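You operate a simulated robot arm through the tools that you are given. There is no shell and no other tool.

The job below is to be done with a simulated robot arm. You get a single attempt, and the scene is never put back.

Task
Set the controls near the small bench top. At the end: the tension dial four is turned to mark 2; the tension dial three is turned to mark 4; the tension dial two is turned to mark 5; the pressure screw is turned to firm; whatever was shut is shut again. Leave all else as you found it, and nothing knocked over.
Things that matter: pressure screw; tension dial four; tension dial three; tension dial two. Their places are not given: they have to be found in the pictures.

It is judged by the outcome, as a careful person would: the job done as asked, and still so three seconds after it is handed in. It fails if anything else is knocked over, pushed out of place, dropped, spilled or broken.

Robot
A 7-joint arm with a two-finger gripper, fixed in place. Base frame: the origin is at the foot of the arm, x ahead of it, y to its left, z up. Readings come in mm, degrees, newtons and seconds.
With the tool pointing down near the work surface it reaches from about 100 to 500 mm from the base axis. Its first joint turns from -166.0 to 166.0 degrees. Payload 1.2 kg.
The TCP is the grasp point between the finger pads, 22 mm short of the fingertips. In the tool frame z runs along the fingers and y along their closing line. The gripper opens to 92 mm; its body begins 65 mm behind the TCP.
Orientation is told as [roll, pitch, yaw] about the base's x, y, z axes, in that order, counted from this pose: with the fingers straight down and closing along the base's y, the tool's x points along the base's -x, its y along +y and its z along -z.

Tools
- The arm moves only by the tool drive_tool. Its argument "series" is text: rows parted by semicolons, each of 6 numbers parted by spaces: the shift along the tool's x, y, z in units of 200 mm (1.0 is 200 mm), then the turn, a rotation vector about the tool's x, y, z in units of 45 degrees (1.0 is 45 degrees). In form: tx ty tz rx ry rz; .... A call has 1 to 20 rows; each row is the pose to reach, as a shift and turn from the pose commanded when the call began, along the tool's axes at that moment. "jaw" is the opening, from 0 (shut) to 1 (fully open), set as the call begins (left out, the last holds). A call with a number of a shift or a turn outside -1 to 1 is refused whole. Each row takes 0.2 s and may step no farther than 50 mm and 8.6 degrees from the row before; otherwise, or with a gripper value out of range, the whole call is refused. A pose out of reach is approached as far as the arm can. The call stops where the force on the tool passes 40 N (or 10 N more than at its start, if that is more) or the arm is blocked; 0.2 s more then pass. The fingers move at their own pace (about 143.6 mm/s each) and stop on an object; they squeeze with about 26 N. The grip force told is the motor's: it shows also when the fingers shut on nothing. Time passes only in rows, and 0.2 s behind the last, so rows that repeat a pose let the fingers close. The reply holds the time, the measured pose of the TCP, the force on the tool along the base axes, the opening and the grip force, in the units named above and with some noise, with the torque about the TCP (base axes, N m) and any sound that the robot's microphone picked up.
- Cameras (640 x 400 px; columns grow to the right, rows downward): "scene" is fixed at [52.1, 659.6, 1032.9]; the picture's right is [-0.90, -0.43, 0.00], its down [-0.28, 0.59, -0.76] and it looks along [0.33, -0.68, -0.65] (base axes); focal length 316 px, centre (320, 200). "wrist" rides on the gripper at [71, 19, -102] in the tool frame; the picture's right is [-0.26, 0.97, 0.00], its down [-0.75, -0.20, -0.63] and it looks along [-0.60, -0.16, 0.78] (tool axes); focal length 280 px, centre (320, 200).
- capture(camera): a new picture of that camera. No time passes.
- point_at(camera, pixels): for up to 12 pixels [column, row] of the newest picture of that camera ("zoom" is the newest enlarged one), the place [x, y, z] in the base frame of the surface seen there, good to about 2 mm, but the place of the scene camera against the robot may be out by one fixed shift of up to 12 mm in any direction. No time passes.
- close_up(camera, box): a new picture of the part [left, top, right, bottom] of that camera's present view, enlarged. No time passes.
- job_done(): hands the job in; it is judged then, once.

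Leave the gripper open and the arm clear of the work at the hand-in unless told otherwise.

The tools are called after "Request:" as a command line: name --argument value ..., lists and objects as JSON in quotes. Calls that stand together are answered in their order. drive_tool: Moves the arm, as the interface text tells. Its arguments: {"type":"object","properties":{"series":{"type":"string"},"jaw":{"type":"number"}},"required":["series"]} The other tools are called the same way: capture (camera) takes a picture; point_at (camera, pixels) gives the place of the surface under pixels of a picture; close_up (camera, box) takes an enlarged picture of a part of a camera's view; job_done () hands the job in.

At the start:

```text
clock: 0.0
eef_pos: [272.1, -19.2, 518.4]
orientation: [0.0, 0.0, 0.0]
force: [-1.3, -0.3, 0.5]
ft_torque: [0.06, 0.02, 0.02]
finger_gap: 91.7
grasp_force: 0.0
```

scene: 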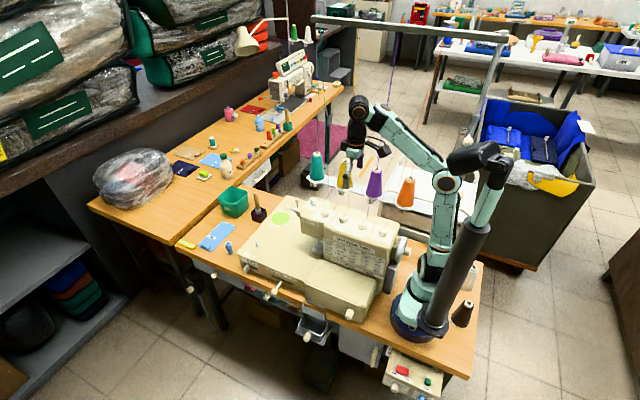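
wrist: 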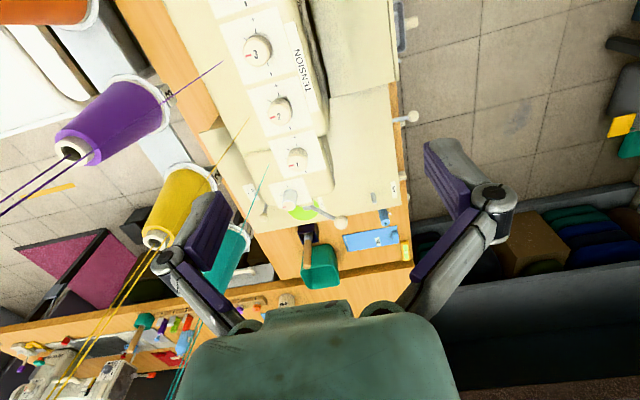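

I see a serger (overlock machine) with several tension dials on its top and cones of thread. I'll look at both views enlarged first.

Request:
close_up --camera "scene" --box '[230, 180, 430, 330]'

Request:
close_up --camera "wrist" --box '[200, 0, 430, 144]'

Request:
close_up --camera "wrist" --box '[230, 120, 430, 245]'

```text
2.67 times, centred on (330, 255) of scene
```

zoom: 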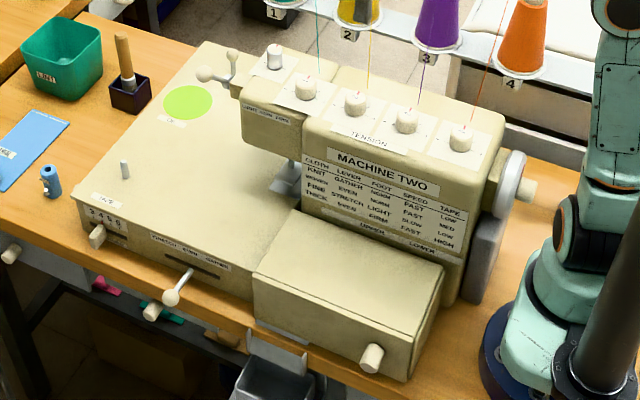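

```text
2.78 times, centred on (315, 72) of wrist
```

zoom: 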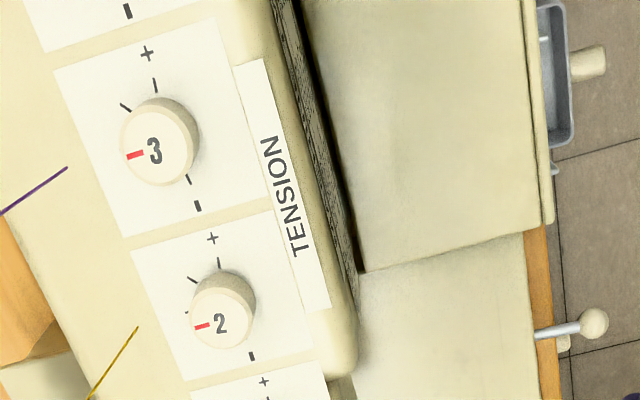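

```text
3.20 times, centred on (330, 182) of wrist
```

zoom: 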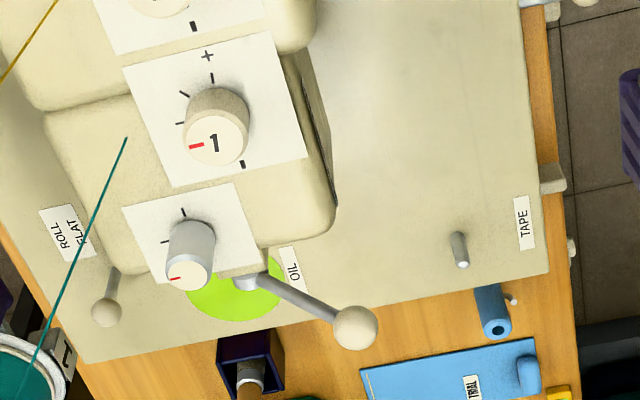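

The dials 1–4 face up on the machine's head, and a grey knob sits at its end. I'll zoom into the marks more closely.

Request:
close_up --camera "scene" --box '[300, 190, 390, 246]'

Request:
close_up --camera "scene" --box '[320, 225, 400, 275]'

Request:
close_up --camera "wrist" --box '[200, 0, 328, 80]'

Request:
close_up --camera "scene" --box '[280, 120, 440, 220]'

```text
7.11 times, centred on (345, 218) of scene
```

zoom: 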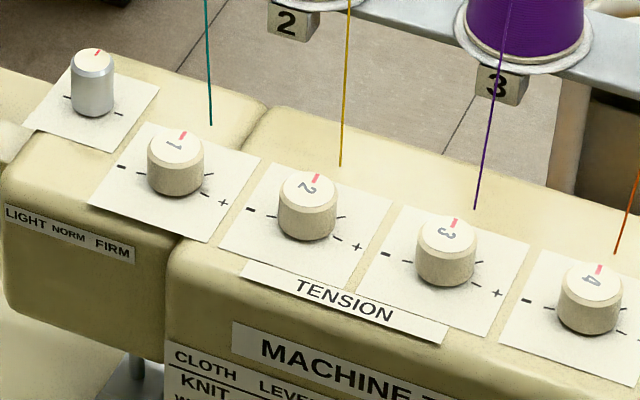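

```text
8.00 times, centred on (360, 250) of scene
```

zoom: 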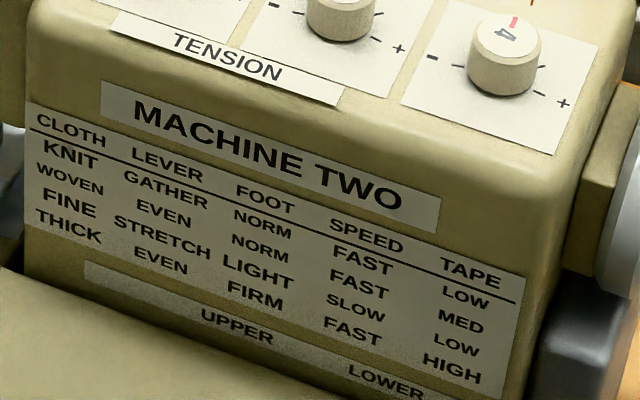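

```text
5.00 times, centred on (264, 40) of wrist
```

zoom: 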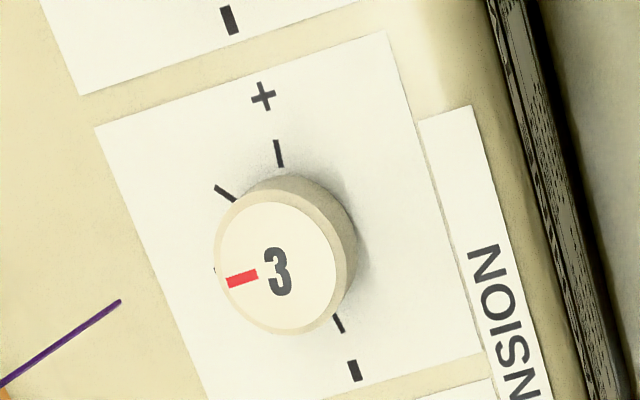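

```text
4.00 times, centred on (360, 170) of scene
```

zoom: 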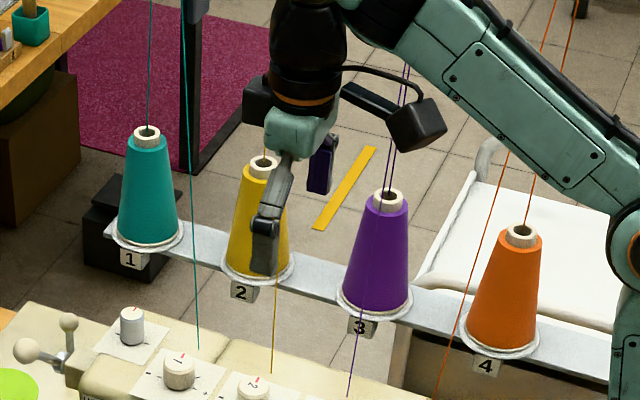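

Each dial plate shows ticks from "-" to "+" with the red pointer now at the middle tick, and threads come down just behind each dial. I'll measure places with both cameras.

Request:
point_at --camera "wrist" --pixels '[[257, 51], [279, 111], [298, 159], [289, 204], [224, 61], [249, 118], [268, 165], [310, 45], [375, 60], [255, 190], [340, 222], [300, 70]]'

Request:
point_at --camera "scene" --pixels '[[308, 197], [324, 210], [343, 217], [363, 225], [382, 231], [329, 207], [348, 213], [367, 219], [386, 225], [311, 190], [335, 240], [370, 235]]'

```text
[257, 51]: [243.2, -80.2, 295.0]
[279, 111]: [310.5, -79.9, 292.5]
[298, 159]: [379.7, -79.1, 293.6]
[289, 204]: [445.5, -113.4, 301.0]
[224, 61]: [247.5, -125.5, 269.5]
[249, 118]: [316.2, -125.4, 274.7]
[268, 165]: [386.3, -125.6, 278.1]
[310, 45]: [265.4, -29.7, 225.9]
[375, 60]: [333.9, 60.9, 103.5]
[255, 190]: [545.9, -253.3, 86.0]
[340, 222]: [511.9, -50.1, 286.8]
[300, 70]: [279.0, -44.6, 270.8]
```

```text
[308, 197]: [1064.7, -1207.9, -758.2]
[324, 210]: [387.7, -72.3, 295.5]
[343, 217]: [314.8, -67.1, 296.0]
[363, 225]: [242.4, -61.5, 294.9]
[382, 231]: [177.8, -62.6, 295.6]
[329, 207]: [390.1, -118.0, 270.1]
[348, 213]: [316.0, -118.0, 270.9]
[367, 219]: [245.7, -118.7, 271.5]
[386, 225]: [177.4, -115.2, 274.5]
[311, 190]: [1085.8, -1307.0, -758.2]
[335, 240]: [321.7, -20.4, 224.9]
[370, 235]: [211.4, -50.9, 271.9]
```

Dial tops read z≈295 and plates z≈271, with dials near x≈176, 244, 312, 380 at y≈-80. I now look for the overhead beam and the threads so I can stay clear of them.

Request:
close_up --camera "scene" --box '[280, 0, 520, 150]'

Request:
point_at --camera "scene" --pixels '[[315, 19], [340, 20], [400, 26], [450, 30], [500, 36], [483, 90], [316, 165], [345, 165], [375, 172], [408, 180], [389, 60], [330, 100]]'

```text
2.67 times, centred on (400, 75) of scene
```

zoom: 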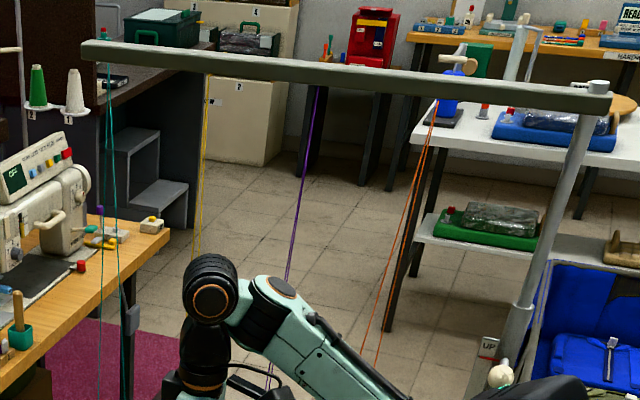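

```text
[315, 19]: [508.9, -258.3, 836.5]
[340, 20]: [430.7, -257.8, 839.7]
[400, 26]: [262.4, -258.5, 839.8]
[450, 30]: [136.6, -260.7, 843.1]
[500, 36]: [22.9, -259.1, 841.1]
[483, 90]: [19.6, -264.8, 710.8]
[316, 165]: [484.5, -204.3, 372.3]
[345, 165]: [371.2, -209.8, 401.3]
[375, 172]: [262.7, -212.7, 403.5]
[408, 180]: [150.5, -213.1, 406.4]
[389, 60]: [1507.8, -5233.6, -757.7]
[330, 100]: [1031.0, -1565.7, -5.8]
```

The beam is at y≈-258, z≈840; each thread slopes from it down to a point about 45 mm behind each dial. I'll shift the tool 70 mm toward the base (tool +x) to see dials 4 and 3 from above.

Request:
drive_tool --series "0.1 0 0 0 0 0; 0.2 0 0 0 0 0; 0.3 0 0 0 0 0; 0.35 0 0 0 0 0"

Request:
capture --camera "wrist"

```text
clock: 1.0
eef_pos: [200.9, -18.5, 517.4]
orientation: [0.0, 0.0, 0.0]
force: [0.5, -0.7, 0.2]
ft_torque: [0.0, 0.03, 0.03]
finger_gap: 92.0
grasp_force: 0.0
```

```text
taken
```

wrist: 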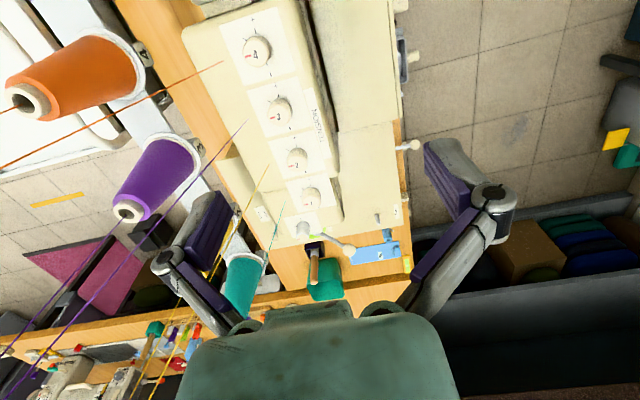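

Dial 4 is now at pixel (256,50). I'll zoom in on dials 4, 3 and 2 and measure them.

Request:
close_up --camera "wrist" --box '[208, 10, 304, 70]'

Request:
close_up --camera "wrist" --box '[232, 75, 328, 135]'

Request:
close_up --camera "wrist" --box '[256, 130, 352, 190]'

Request:
point_at --camera "wrist" --pixels '[[256, 50], [279, 110], [297, 158], [311, 197], [244, 52], [268, 52], [256, 38], [256, 62], [235, 70], [285, 70], [230, 30], [280, 20]]'

```text
6.67 times, centred on (256, 40) of wrist
```

zoom: 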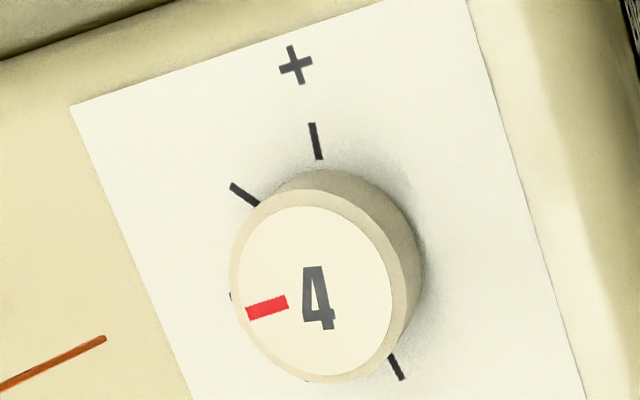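

```text
6.67 times, centred on (280, 105) of wrist
```

zoom: 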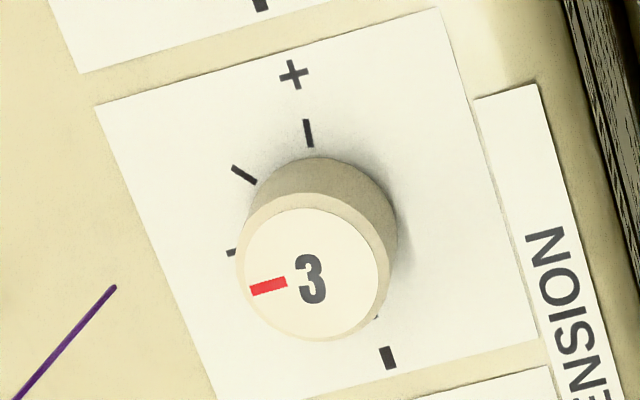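

```text
6.67 times, centred on (304, 160) of wrist
```

zoom: 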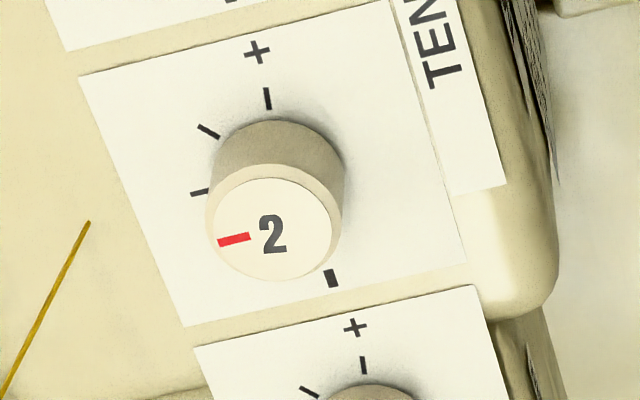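

```text
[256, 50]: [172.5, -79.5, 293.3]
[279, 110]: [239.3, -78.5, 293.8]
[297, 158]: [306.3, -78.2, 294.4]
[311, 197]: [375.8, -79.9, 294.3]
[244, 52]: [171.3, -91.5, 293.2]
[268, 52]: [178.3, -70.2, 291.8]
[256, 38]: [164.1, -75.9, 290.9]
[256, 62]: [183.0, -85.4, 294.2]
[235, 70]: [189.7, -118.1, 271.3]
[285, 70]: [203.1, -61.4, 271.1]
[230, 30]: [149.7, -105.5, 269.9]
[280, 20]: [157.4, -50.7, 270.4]
```

The ticks are clear: five per dial from "-" (mark 1) to "+" (mark 5), and pointers now at mark 3. I'll measure the centres of the dial tops and the rim points.

Request:
point_at --camera "wrist" --pixels '[[254.8, 53.5], [278.9, 116.2], [296.6, 164.5], [245, 56], [264, 51], [251, 43], [257, 64], [270.5, 118], [287, 114], [276, 108], [281, 124]]'

Request:
close_up --camera "wrist" --box '[250, 170, 394, 260]'

```text
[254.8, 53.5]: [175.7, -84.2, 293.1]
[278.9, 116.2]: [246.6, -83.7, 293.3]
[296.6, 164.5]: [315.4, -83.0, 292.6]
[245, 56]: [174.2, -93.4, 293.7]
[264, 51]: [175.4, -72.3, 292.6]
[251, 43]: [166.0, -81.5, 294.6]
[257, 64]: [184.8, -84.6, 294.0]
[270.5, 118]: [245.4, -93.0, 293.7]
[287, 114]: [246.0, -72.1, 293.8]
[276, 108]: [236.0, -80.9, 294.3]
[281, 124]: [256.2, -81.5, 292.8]
```

```text
4.44 times, centred on (322, 215) of wrist
```

zoom: 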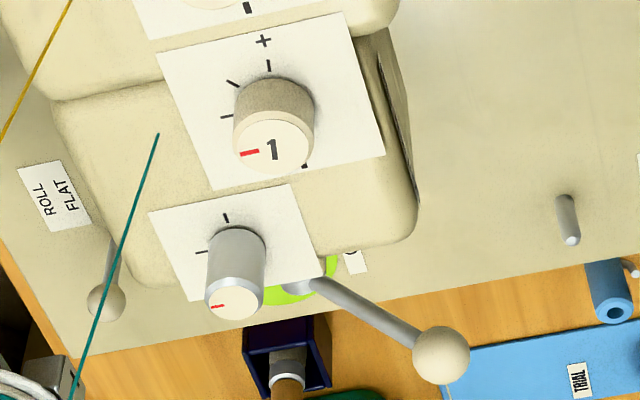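

Dial tops are centred at about (175.5,-83), (246,-83), (315,-83), z≈293. I'll move to over x≈246 and turn the tool by -90° about vertical in two calls so that the fingers close along x and the camera sits on the front side.

Request:
drive_tool --series "-0.04 0 0 0 0 0.17; -0.08 0 0 0 0 0.34; -0.12 0 0 0 0 0.51; -0.16 0 0 0 0 0.68; -0.20 0 0 0 0 0.85; -0.225 0 0 0 0 1.0" --jaw 0.6

Request:
drive_tool --series "0 0 0 0 0 0.17; 0 0 0 0 0 0.34; 0 0 0 0 0 0.51; 0 0 0 0 0 0.68; 0 0 0 0 0 0.85; 0 0 0 0 0 1.0"

Request:
capture --camera "wrist"

Request:
capture --camera "scene"

```text
clock: 2.4
eef_pos: [248.8, -19.6, 516.3]
orientation: [0.0, 0.0, -45.2]
force: [-0.5, 0.2, -0.1]
ft_torque: [0.01, 0.02, -0.01]
finger_gap: 55.4
grasp_force: 0.1
```

```text
clock: 3.8
eef_pos: [248.1, -18.4, 518.3]
orientation: [0.0, -0.1, -90.2]
force: [0.6, 0.2, 0.4]
ft_torque: [0.0, 0.01, -0.05]
finger_gap: 55.2
grasp_force: 0.1
```

```text
taken
```

wrist: 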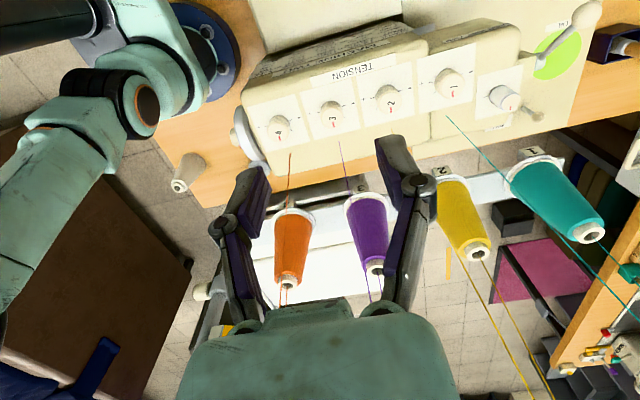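

```text
taken
```

scene: 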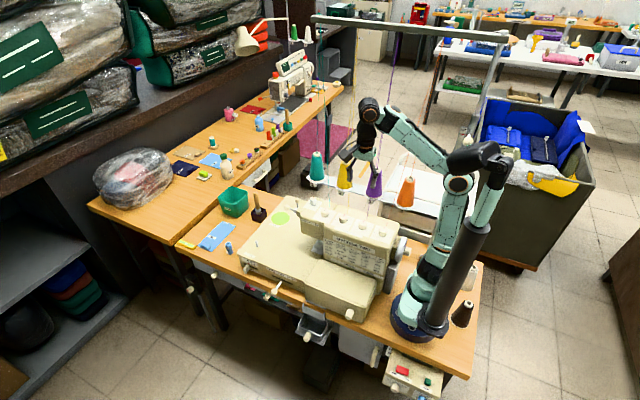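

Now I look from the front: dials 4–1 at about (280,127), (333,112), (391,99), (452,83) and the pressure screw at (503,97). I'll zoom and measure.

Request:
close_up --camera "wrist" --box '[240, 80, 368, 160]'

Request:
close_up --camera "wrist" --box '[350, 50, 446, 110]'

Request:
close_up --camera "wrist" --box '[430, 40, 590, 140]'

Request:
point_at --camera "wrist" --pixels '[[280, 127], [334, 113], [392, 99], [453, 84], [508, 102], [497, 92], [485, 105], [535, 115], [600, 10], [560, 40], [500, 120], [513, 88]]'

```text
5.00 times, centred on (304, 120) of wrist
```

zoom: 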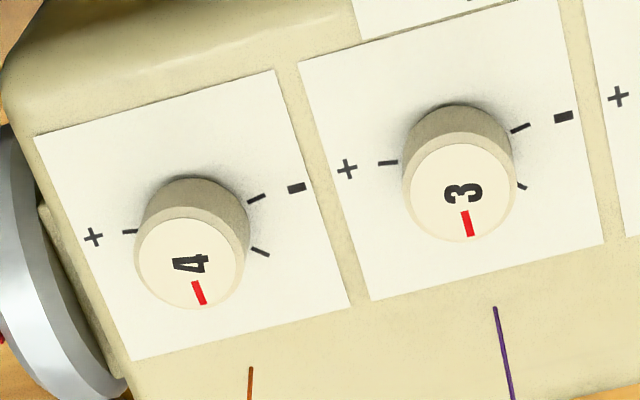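

```text
6.67 times, centred on (398, 80) of wrist
```

zoom: 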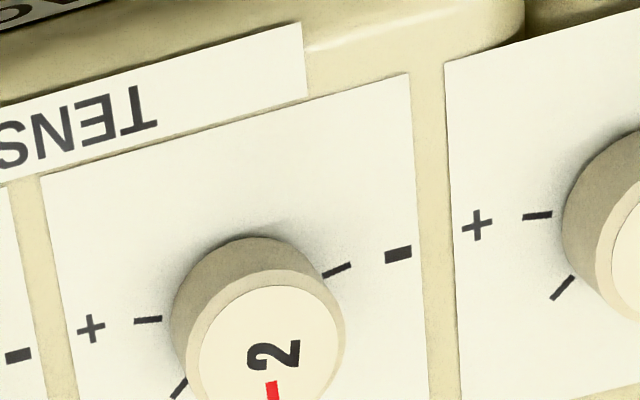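

```text
4.00 times, centred on (510, 90) of wrist
```

zoom: 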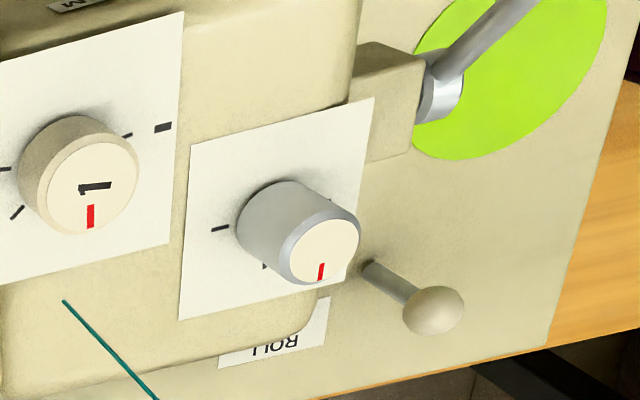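

```text
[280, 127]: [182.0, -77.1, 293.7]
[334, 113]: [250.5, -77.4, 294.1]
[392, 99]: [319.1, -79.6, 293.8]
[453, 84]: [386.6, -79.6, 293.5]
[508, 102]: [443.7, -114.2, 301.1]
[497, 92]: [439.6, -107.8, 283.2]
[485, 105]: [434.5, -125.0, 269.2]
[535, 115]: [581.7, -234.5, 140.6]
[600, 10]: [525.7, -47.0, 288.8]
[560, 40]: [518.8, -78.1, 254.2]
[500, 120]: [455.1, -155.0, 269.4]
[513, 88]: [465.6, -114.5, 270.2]
```

I'll measure the exact centres of the tops as seen from this side, to average with the earlier view.

Request:
point_at --camera "wrist" --pixels '[[278, 132.4], [332.4, 118.4], [390.2, 105.5], [511.3, 102.5], [267.5, 130], [288.5, 130], [322.5, 119], [342.5, 116], [503, 104], [519.5, 101], [278, 123], [278, 141]]'

```text
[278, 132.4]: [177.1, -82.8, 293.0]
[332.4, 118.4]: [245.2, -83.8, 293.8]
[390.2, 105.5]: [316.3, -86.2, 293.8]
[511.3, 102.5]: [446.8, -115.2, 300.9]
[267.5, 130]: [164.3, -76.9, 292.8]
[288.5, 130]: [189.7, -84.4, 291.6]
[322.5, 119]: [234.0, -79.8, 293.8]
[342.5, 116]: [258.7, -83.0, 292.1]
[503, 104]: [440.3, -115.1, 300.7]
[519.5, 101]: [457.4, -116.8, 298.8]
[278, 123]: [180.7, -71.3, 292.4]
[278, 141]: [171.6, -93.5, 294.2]
```

Averaging: dial 4 ≈ (176.3,-83), dial 3 ≈ (245.8,-83.5), dial 2 ≈ (315.8,-84). I'll move over dial 3, pre-turned 22.5° back, and come down to z≈340 with the jaw at about 50 mm.

Request:
drive_tool --series "-0.16 -0.005 0 0 0 -0.17; -0.323 -0.0095 0 0 0 -0.34; -0.323 -0.0095 0.2 0 0 -0.5; -0.323 -0.0095 0.42 0 0 -0.5; -0.323 -0.0095 0.64 0 0 -0.5; -0.323 -0.0095 0.83 0 0 -0.5; -0.323 -0.0095 0.888 0 0 -0.5" --jaw 0.55

Request:
capture --camera "wrist"

Request:
close_up --camera "scene" --box '[300, 130, 428, 250]'

```text
clock: 5.4
eef_pos: [244.7, -81.8, 340.4]
orientation: [0.1, 0.0, -67.6]
force: [-0.2, -0.1, 0.4]
ft_torque: [-0.02, 0.0, 0.02]
finger_gap: 50.5
grasp_force: 0.0
```

```text
taken
```

wrist: 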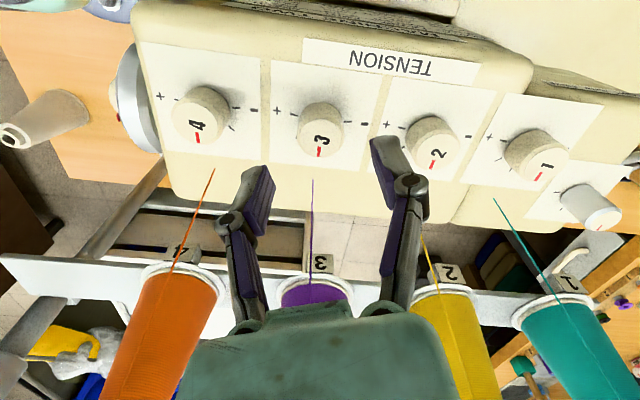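

```text
3.33 times, centred on (364, 190) of scene
```

zoom: 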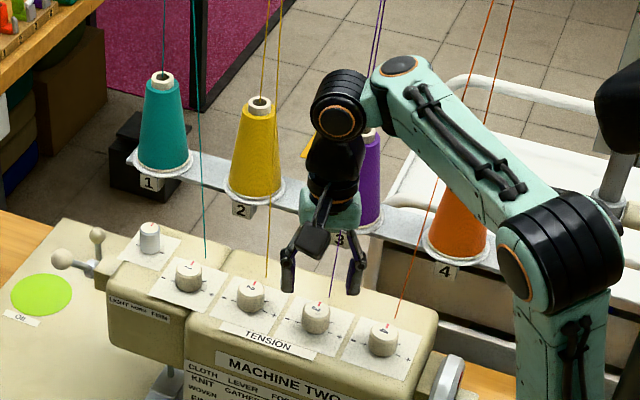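

The dial 3 sits between the two fingertips in the picture. I go straight down about 44 mm to z≈296, so the tips stop about 4 mm above the plate.

Request:
drive_tool --series "0 0 0.07 0 0 0; 0 0 0.14 0 0 0; 0 0 0.19 0 0 0; 0 0 0.22 0 0 0"

Request:
capture --camera "wrist"

Request:
close_up --camera "scene" --box '[330, 180, 410, 250]'

```text
clock: 6.4
eef_pos: [244.7, -82.9, 295.6]
orientation: [0.1, -0.1, -67.5]
force: [0.0, 0.4, 0.2]
ft_torque: [-0.01, 0.02, 0.0]
finger_gap: 50.6
grasp_force: 0.1
```

```text
taken
```

wrist: 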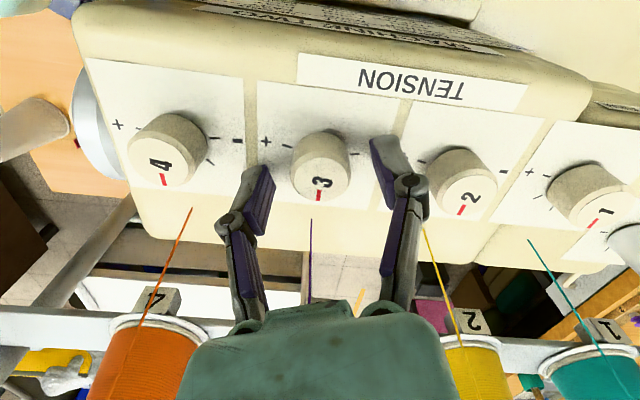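

```text
5.71 times, centred on (370, 215) of scene
```

zoom: 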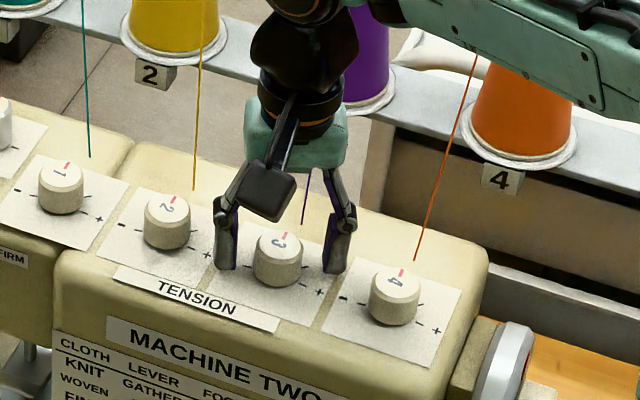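

The fingertips straddle dial 3 well. I close the jaw on it without moving.

Request:
drive_tool --series "0 0 0 0 0 0; 0 0 0 0 0 0; 0 0 0 0 0 0" --jaw 0

Request:
capture --camera "wrist"

```text
clock: 7.2
eef_pos: [245.2, -83.8, 294.6]
orientation: [0.0, -0.1, -67.5]
force: [11.7, 5.1, 11.8]
ft_torque: [0.04, -0.18, -0.03]
finger_gap: 27.7
grasp_force: 28.0
```

```text
taken
```

wrist: 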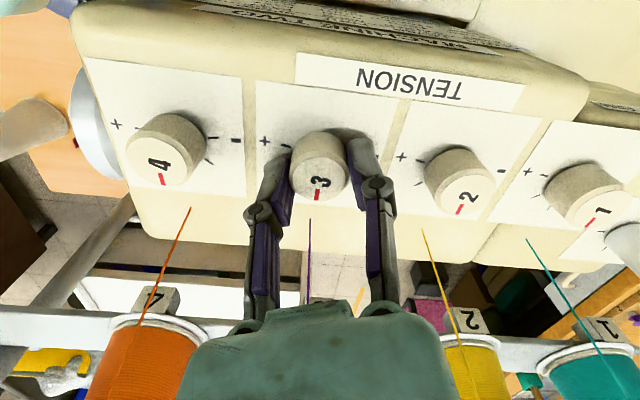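

Gripped at 27.7 mm with a side push of about 12 N along the closing line, meaning I'm off centre by a bit. I nudge 1 mm along tool +y and 1 mm up to relax it.

Request:
drive_tool --series "0 0.005 -0.005 0 0 0; 0 0.005 -0.005 0 0 0"

```text
clock: 7.8
eef_pos: [245.1, -84.7, 295.3]
orientation: [-0.2, 0.1, -67.6]
force: [14.4, -6.6, -28.7]
ft_torque: [-0.15, -0.24, -0.03]
finger_gap: 27.7
grasp_force: 27.8
```

Raising pulled on the dial (-29 N in z). I go back down 0.7 mm.

Request:
drive_tool --series "0 0 0.0035 0 0 0; 0 0 0.0035 0 0 0"

```text
clock: 8.4
eef_pos: [245.7, -83.0, 296.6]
orientation: [-0.2, 0.1, -67.4]
force: [-4.8, 6.3, -1.2]
ft_torque: [0.23, 0.19, -0.02]
finger_gap: 27.5
grasp_force: 27.9
```

Forces are now small. I turn the dial clockwise (tool rz +) by 22.5° in small steps and check.

Request:
drive_tool --series "0 0 0 0 0 0.1; 0 0 0 0 0 0.2; 0 0 0 0 0 0.3; 0 0 0 0 0 0.4; 0 0 0 0 0 0.5"

Request:
capture --camera "wrist"

```text
clock: 9.6
eef_pos: [245.2, -83.6, 296.3]
orientation: [-0.2, 0.1, -90.1]
force: [-21.5, 14.0, 0.1]
ft_torque: [0.53, 0.39, 0.05]
finger_gap: 27.7
grasp_force: 28.3
```

```text
taken
```

wrist: 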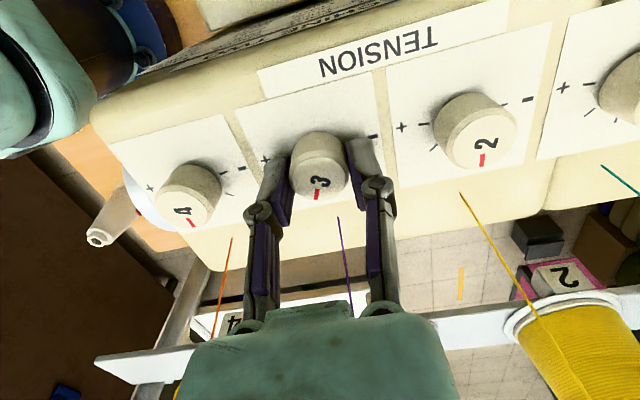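

The dial turns with the fingers. Side force grew to (-21.5, 14), so I shift 0.8 mm to -x and 0.6 mm to +y to relax it, then carry on.

Request:
drive_tool --series "0.003 -0.004 0 0 0 0; 0.003 -0.004 0 0 0 0"

```text
clock: 10.2
eef_pos: [244.6, -82.6, 295.9]
orientation: [-0.1, 0.0, -90.0]
force: [-15.7, 6.3, -1.9]
ft_torque: [0.28, 0.42, 0.0]
finger_gap: 27.6
grasp_force: 28.6
```

Request:
drive_tool --series "0.003 -0.005 0 0 0 0.1; 0.003 -0.006 0 0 0 0.2; 0.003 -0.007 0 0 0 0.3; 0.003 -0.007 0 0 0 0.4; 0.003 -0.007 0 0 0 0.5; 0.003 -0.007 0 0 0 0.5"

Request:
capture --camera "wrist"

```text
clock: 11.6
eef_pos: [244.1, -83.0, 296.2]
orientation: [0.1, 0.0, -112.6]
force: [13.5, -13.2, -22.9]
ft_torque: [-0.19, -0.23, -0.01]
finger_gap: 27.8
grasp_force: 27.9
```

```text
taken
```

wrist: 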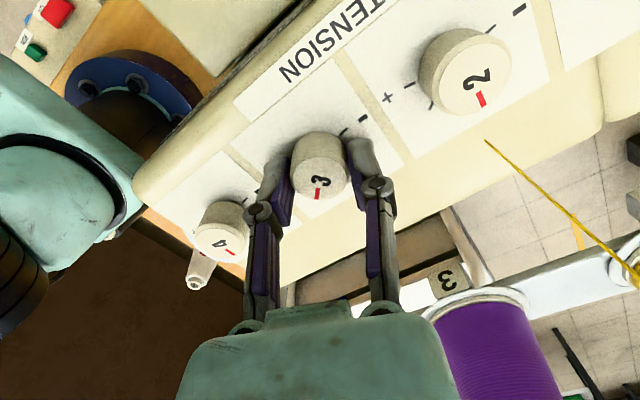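

The tool has turned 45° in all and the dial followed. I open the jaw to release it, then lift straight up for a look.

Request:
drive_tool --series "0 0 0 0 0 0; 0 0 0 0 0 0; 0 0 -0.1 0 0 0; 0 0 -0.3 0 0 0; 0 0 -0.5 0 0 0" --jaw 0.55

Request:
capture --camera "wrist"

Request:
close_up --camera "scene" --box '[320, 190, 400, 250]'

```text
clock: 12.8
eef_pos: [243.0, -81.2, 398.2]
orientation: [0.0, 0.0, -112.5]
force: [0.4, 0.8, -0.1]
ft_torque: [-0.01, -0.02, 0.0]
finger_gap: 50.6
grasp_force: 0.0
```

```text
taken
```

wrist: 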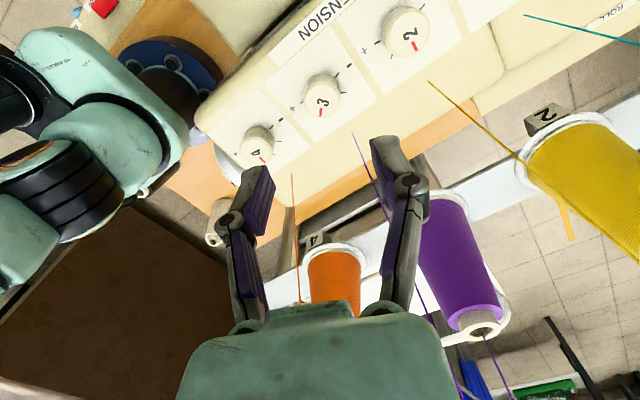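

```text
6.67 times, centred on (360, 220) of scene
```

zoom: 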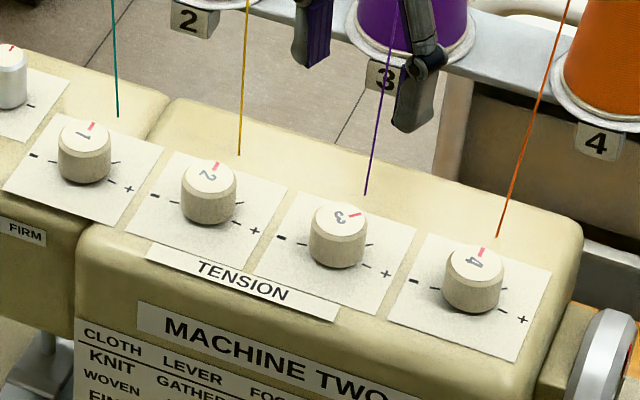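

I zoom in on dial 3's pointer against its ticks from the wrist.

Request:
close_up --camera "wrist" --box '[272, 62, 368, 122]'

Request:
close_up --camera "wrist" --box '[210, 110, 306, 170]'

Request:
close_up --camera "scene" --box '[344, 205, 384, 230]'

```text
6.67 times, centred on (320, 92) of wrist
```

zoom: 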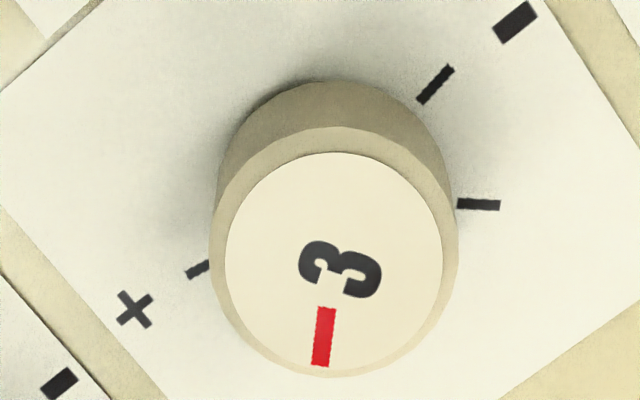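

```text
6.67 times, centred on (258, 140) of wrist
```

zoom: 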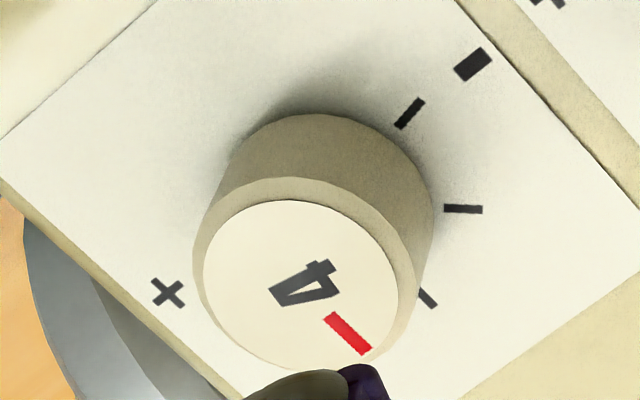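

```text
16.00 times, centred on (364, 218) of scene
```

zoom: 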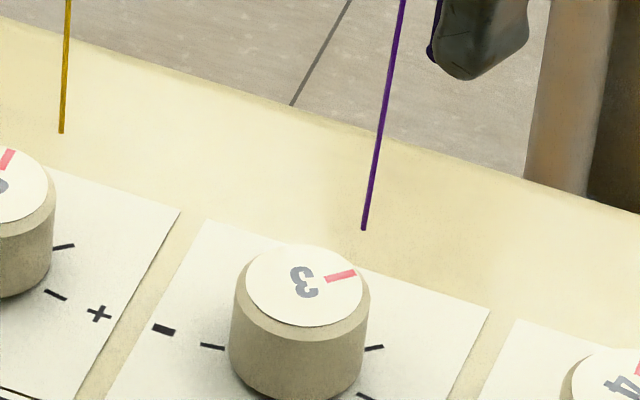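

By ray calculation the ticks are 50° apart (±50°, ±100° from the middle), and dial 3's pointer is at 45° from the middle, so it needs 5° more. I go back down on dial 3 with a small centring shift (1.2 mm tool +y, 0.6 mm tool -x).

Request:
drive_tool --series "-0.003 0.006 0.15 0 0 0; -0.003 0.006 0.3 0 0 0; -0.003 0.006 0.43 0 0 0; -0.003 0.006 0.502 0 0 0; -0.003 0.006 0.502 0 0 0"

Request:
drive_tool --series "0 0 0 0 0 0; 0 0 0 0 0 0; 0 0 0 0 0 0" --jaw 0

Request:
capture --camera "wrist"

```text
clock: 14.0
eef_pos: [244.6, -83.8, 296.9]
orientation: [0.0, 0.0, -112.5]
force: [0.4, -0.4, 0.6]
ft_torque: [-0.02, -0.02, -0.02]
finger_gap: 50.3
grasp_force: 0.0
```

```text
clock: 14.8
eef_pos: [244.3, -83.3, 294.9]
orientation: [0.1, 0.0, -112.6]
force: [-7.9, 2.5, 11.6]
ft_torque: [0.08, 0.12, 0.03]
finger_gap: 27.7
grasp_force: 27.8
```

```text
taken
```

wrist: 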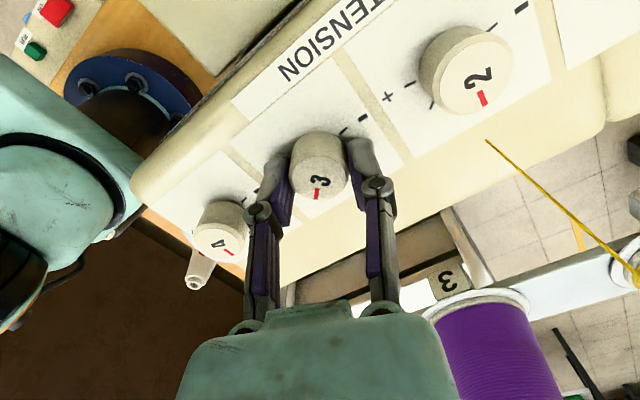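

Good light grip. I turn 5° more clockwise, then open and lift.

Request:
drive_tool --series "0 0 0 0 0 0.04; 0 0 0 0 0 0.08; 0 0 0 0 0 0.111; 0 0 0 0 0 0.111"

Request:
drive_tool --series "0 0 0 0 0 0; 0 0 0 0 0 0; 0 0 -0.1 0 0 0; 0 0 -0.3 0 0 0; 0 0 -0.5 0 0 0; 0 0 -0.5 0 0 0" --jaw 0.55

Request:
close_up --camera "wrist" --box '[272, 62, 368, 122]'

Request:
close_up --camera "scene" --box '[320, 190, 400, 250]'

```text
clock: 15.8
eef_pos: [244.8, -83.3, 295.3]
orientation: [-0.1, -0.1, -117.6]
force: [-19.5, 2.3, 22.3]
ft_torque: [0.27, 0.38, 0.01]
finger_gap: 27.7
grasp_force: 27.8
```

```text
clock: 17.2
eef_pos: [244.8, -82.7, 395.7]
orientation: [0.1, 0.0, -117.6]
force: [-0.4, -0.3, -0.1]
ft_torque: [0.03, -0.02, 0.02]
finger_gap: 50.5
grasp_force: 0.0
```

```text
6.67 times, centred on (320, 92) of wrist
```

zoom: 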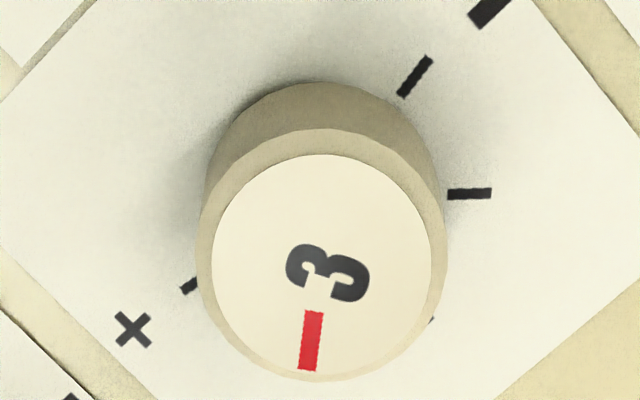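

```text
6.67 times, centred on (360, 220) of scene
```

zoom: 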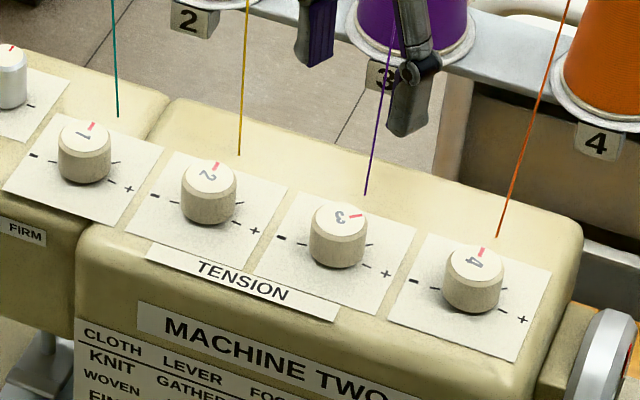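

The pointer of dial 3 now computes to about -140° (mark 4). Next is dial 4: I move 69.5 mm along -x at this height and look.

Request:
drive_tool --series "-0.054 -0.1025 0 0 0 0; -0.108 -0.205 0 0 0 0; -0.162 -0.3075 0 0 0 0; -0.162 -0.3075 0 0 0 0"

Request:
capture --camera "wrist"

Request:
capture --camera "scene"

```text
clock: 18.2
eef_pos: [175.9, -84.8, 396.6]
orientation: [-0.1, 0.0, -117.5]
force: [-0.6, -0.2, -0.3]
ft_torque: [-0.02, -0.03, 0.0]
finger_gap: 50.7
grasp_force: 0.1
```

```text
taken
```

wrist: 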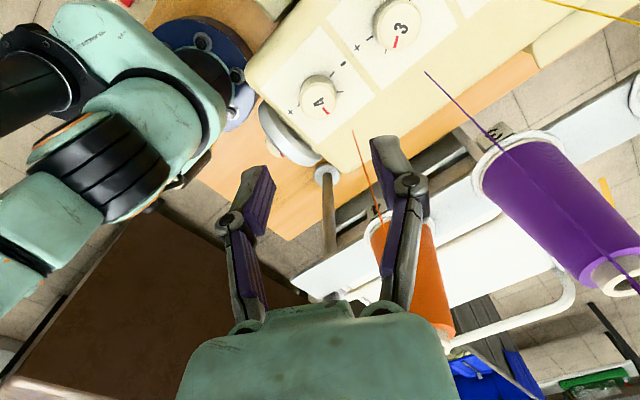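

```text
taken
```

scene: 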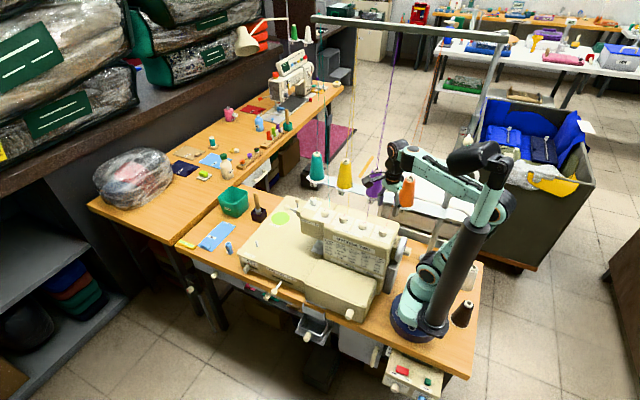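

I check the orange thread's clearance from the arm and gripper.

Request:
close_up --camera "scene" --box '[350, 100, 510, 250]'

Request:
close_up --camera "wrist" --box '[250, 50, 442, 170]'

Request:
point_at --camera "wrist" --pixels '[[319, 98], [309, 92], [330, 98], [319, 88], [319, 112], [275, 115], [290, 145], [326, 175], [265, 180], [392, 170], [353, 130]]'

```text
2.67 times, centred on (430, 175) of scene
```

zoom: 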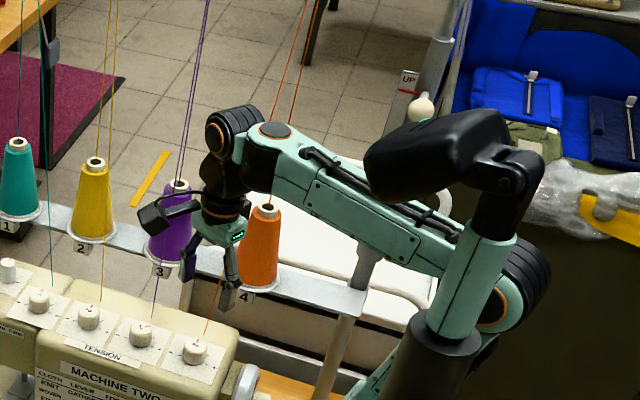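

```text
3.33 times, centred on (346, 110) of wrist
```

zoom: 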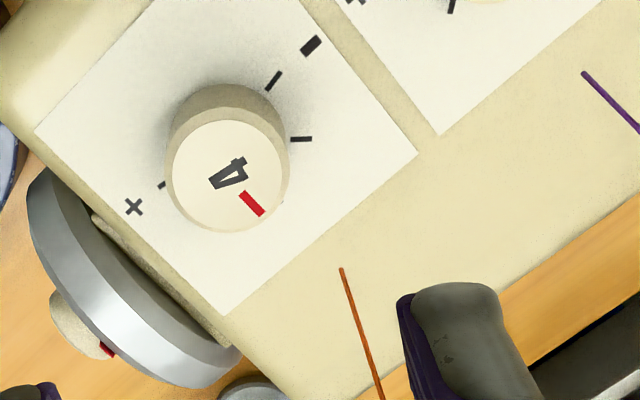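

```text
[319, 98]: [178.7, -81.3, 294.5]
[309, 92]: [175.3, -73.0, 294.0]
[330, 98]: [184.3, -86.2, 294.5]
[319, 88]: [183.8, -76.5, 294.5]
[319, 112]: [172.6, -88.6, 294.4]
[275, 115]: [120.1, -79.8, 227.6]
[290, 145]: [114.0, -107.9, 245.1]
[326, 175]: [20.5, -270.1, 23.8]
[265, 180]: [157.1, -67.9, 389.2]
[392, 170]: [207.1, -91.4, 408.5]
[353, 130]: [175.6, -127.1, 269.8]
```

Handwheel tops are at z≈245, below my tips. Dial 4's top appears 1.7 px to the left of where it should be, so I shift 1.4 mm along tool -y and descend 100 mm, then close.

Request:
drive_tool --series "0 -0.007 0.15 0 0 0; 0 -0.007 0.3 0 0 0; 0 -0.007 0.42 0 0 0; 0 -0.007 0.5 0 0 0; 0 -0.007 0.5 0 0 0"

Request:
capture --camera "wrist"

```text
clock: 19.4
eef_pos: [175.6, -82.6, 295.1]
orientation: [-0.1, -0.1, -117.4]
force: [-0.5, -0.7, 0.7]
ft_torque: [-0.01, 0.0, -0.04]
finger_gap: 50.6
grasp_force: 0.0
```

```text
taken
```

wrist: 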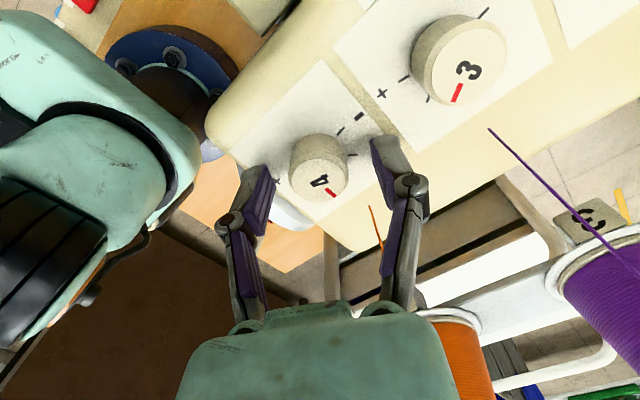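

The fingers straddle dial 4 and nothing else is touched. I close the jaw.

Request:
drive_tool --series "0 0 0 0 0 0; 0 0 0 0 0 0; 0 0 0 0 0 0" --jaw 0

```text
clock: 20.2
eef_pos: [175.1, -82.8, 296.4]
orientation: [-0.1, 0.0, -117.3]
force: [-8.9, 5.3, 10.7]
ft_torque: [0.25, 0.16, 0.0]
finger_gap: 27.0
grasp_force: 28.5
```

Light grip. I turn counter-clockwise 25° in small steps.

Request:
drive_tool --series "0 0 0 0 0 -0.1; 0 0 0 0 0 -0.2; 0 0 0 0 0 -0.3; 0 0 0 0 0 -0.4; 0 0 0 0 0 -0.5; 0 0 0 0 0 -0.5556; 0 0 0 0 0 -0.5556"

```text
clock: 21.8
eef_pos: [176.1, -83.2, 296.6]
orientation: [0.2, -0.2, -92.5]
force: [24.2, -12.5, -27.8]
ft_torque: [-0.23, -0.31, -0.03]
finger_gap: 27.0
grasp_force: 28.3
```

Side forces rose to about 39 N; I relax by shifting 0.8 mm to +x, 0.4 mm to -y and 0.5 mm down.

Request:
drive_tool --series "-0.002 0.004 0.0025 0 0 0; -0.002 0.004 0.0025 0 0 0"

```text
clock: 22.4
eef_pos: [175.5, -83.3, 296.6]
orientation: [0.1, 0.0, -92.3]
force: [9.6, 3.5, 4.5]
ft_torque: [-0.28, -0.31, 0.0]
finger_gap: 27.1
grasp_force: 28.4
```

Relaxed. I carry on the other 25° counter-clockwise.

Request:
drive_tool --series "0 0 0 0 0 -0.1; 0 0.001 0 0 0 -0.2; 0 0.002 0 0 0 -0.3; 0 0.002 0 0 0 -0.4; 0 0.002 0 0 0 -0.5; 0 0.002 0 0 0 -0.5556; 0 0.002 0 0 0 -0.5556"

Request:
capture --camera "wrist"

```text
clock: 24.0
eef_pos: [175.3, -82.7, 295.5]
orientation: [0.1, 0.0, -67.2]
force: [19.5, 28.5, 16.8]
ft_torque: [0.59, -0.55, 0.0]
finger_gap: 26.8
grasp_force: 27.9
```

```text
taken
```

wrist: 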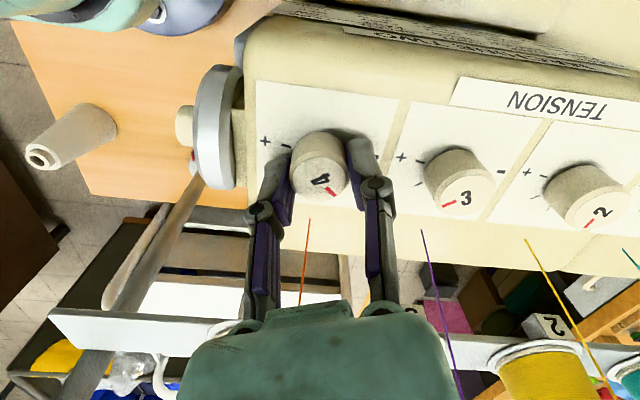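

Dial 4 followed by 50° in all. I open and lift 100 mm, then look at it.

Request:
drive_tool --series "0 0 0 0 0 0; 0 0 0 0 0 0; 0 0 -0.1 0 0 0; 0 0 -0.3 0 0 0; 0 0 -0.5 0 0 0; 0 0 -0.5 0 0 0" --jaw 0.55

Request:
capture --camera "wrist"

Request:
close_up --camera "wrist" --box '[272, 62, 368, 122]'

Request:
close_up --camera "scene" --box '[320, 190, 400, 250]'

```text
clock: 25.4
eef_pos: [175.0, -82.6, 396.6]
orientation: [0.0, -0.1, -67.5]
force: [0.1, 0.0, -0.2]
ft_torque: [-0.02, 0.02, -0.05]
finger_gap: 50.9
grasp_force: 0.0
```

```text
taken
```

wrist: 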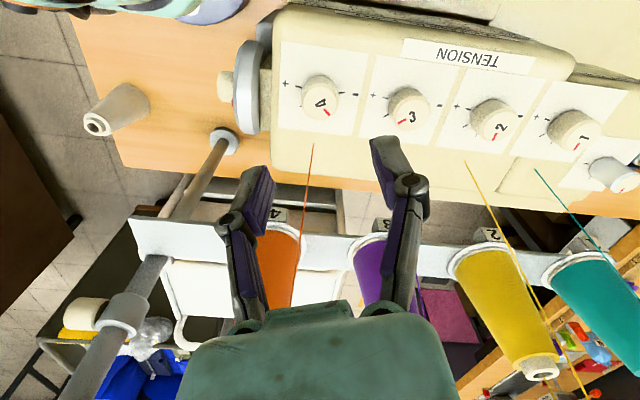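

```text
6.67 times, centred on (320, 92) of wrist
```

zoom: 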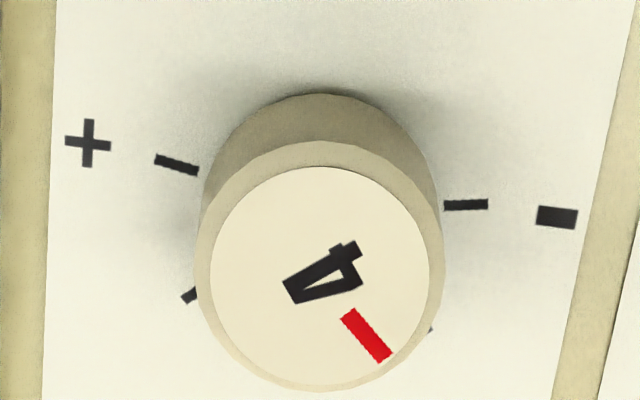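

```text
6.67 times, centred on (360, 220) of scene
```

zoom: 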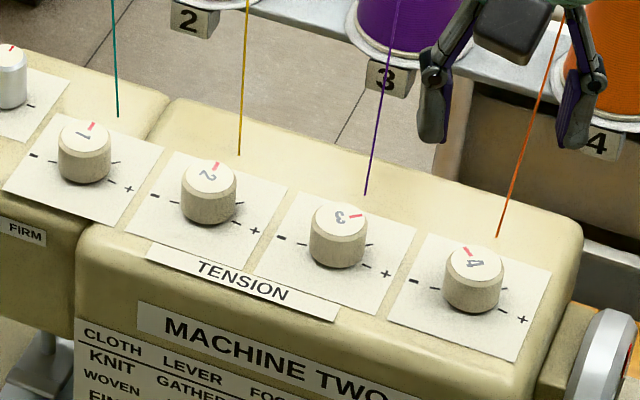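

Dial 4 rotated with the tool by 50° (its pointer now computes to about -41°, mark 2). Next dial 2: I move 140 mm along +x and pre-turn the tool to yaw -30 so that I can turn 100° clockwise in one grip.

Request:
drive_tool --series "-0.054 0.1292 0 0 0 -0.167; -0.108 0.2584 0 0 0 -0.333; -0.162 0.3876 0 0 0 -0.5; -0.216 0.5168 0 0 0 -0.667; -0.27 0.646 0 0 0 -0.833; -0.27 0.646 0 0 0 -0.833"

Request:
capture --camera "wrist"

Request:
close_up --camera "wrist" --box '[272, 62, 368, 122]'

Request:
close_up --camera "scene" --box '[280, 90, 440, 250]'

```text
clock: 26.8
eef_pos: [315.0, -81.7, 394.7]
orientation: [-0.1, 0.0, -29.9]
force: [0.2, -0.2, -0.7]
ft_torque: [0.03, 0.0, 0.01]
finger_gap: 50.7
grasp_force: 0.1
```

```text
taken
```

wrist: 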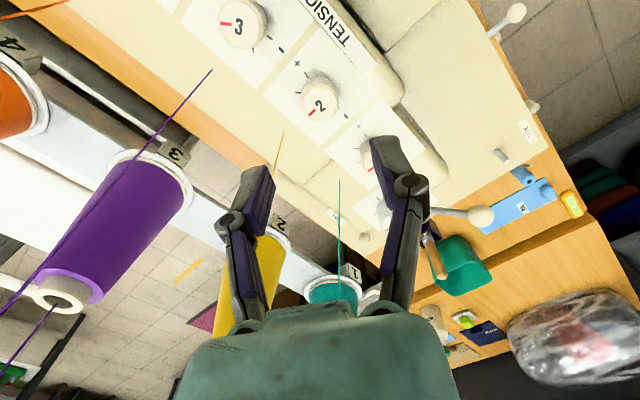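

```text
6.67 times, centred on (320, 92) of wrist
```

zoom: 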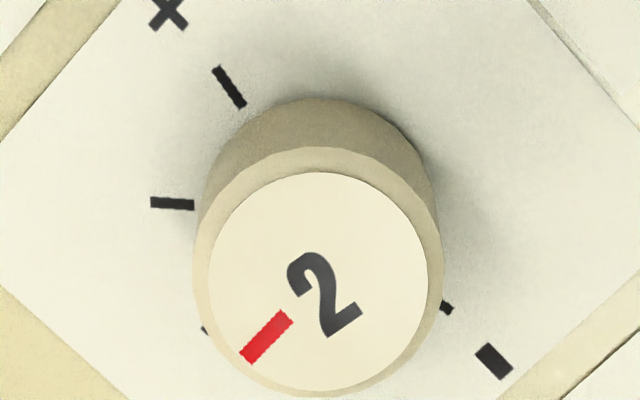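

```text
2.50 times, centred on (360, 170) of scene
```

zoom: 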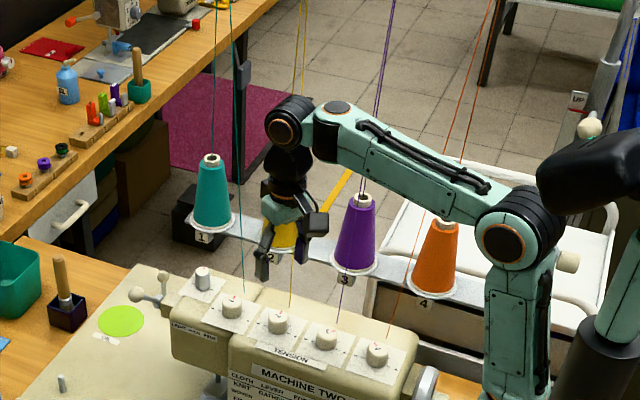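

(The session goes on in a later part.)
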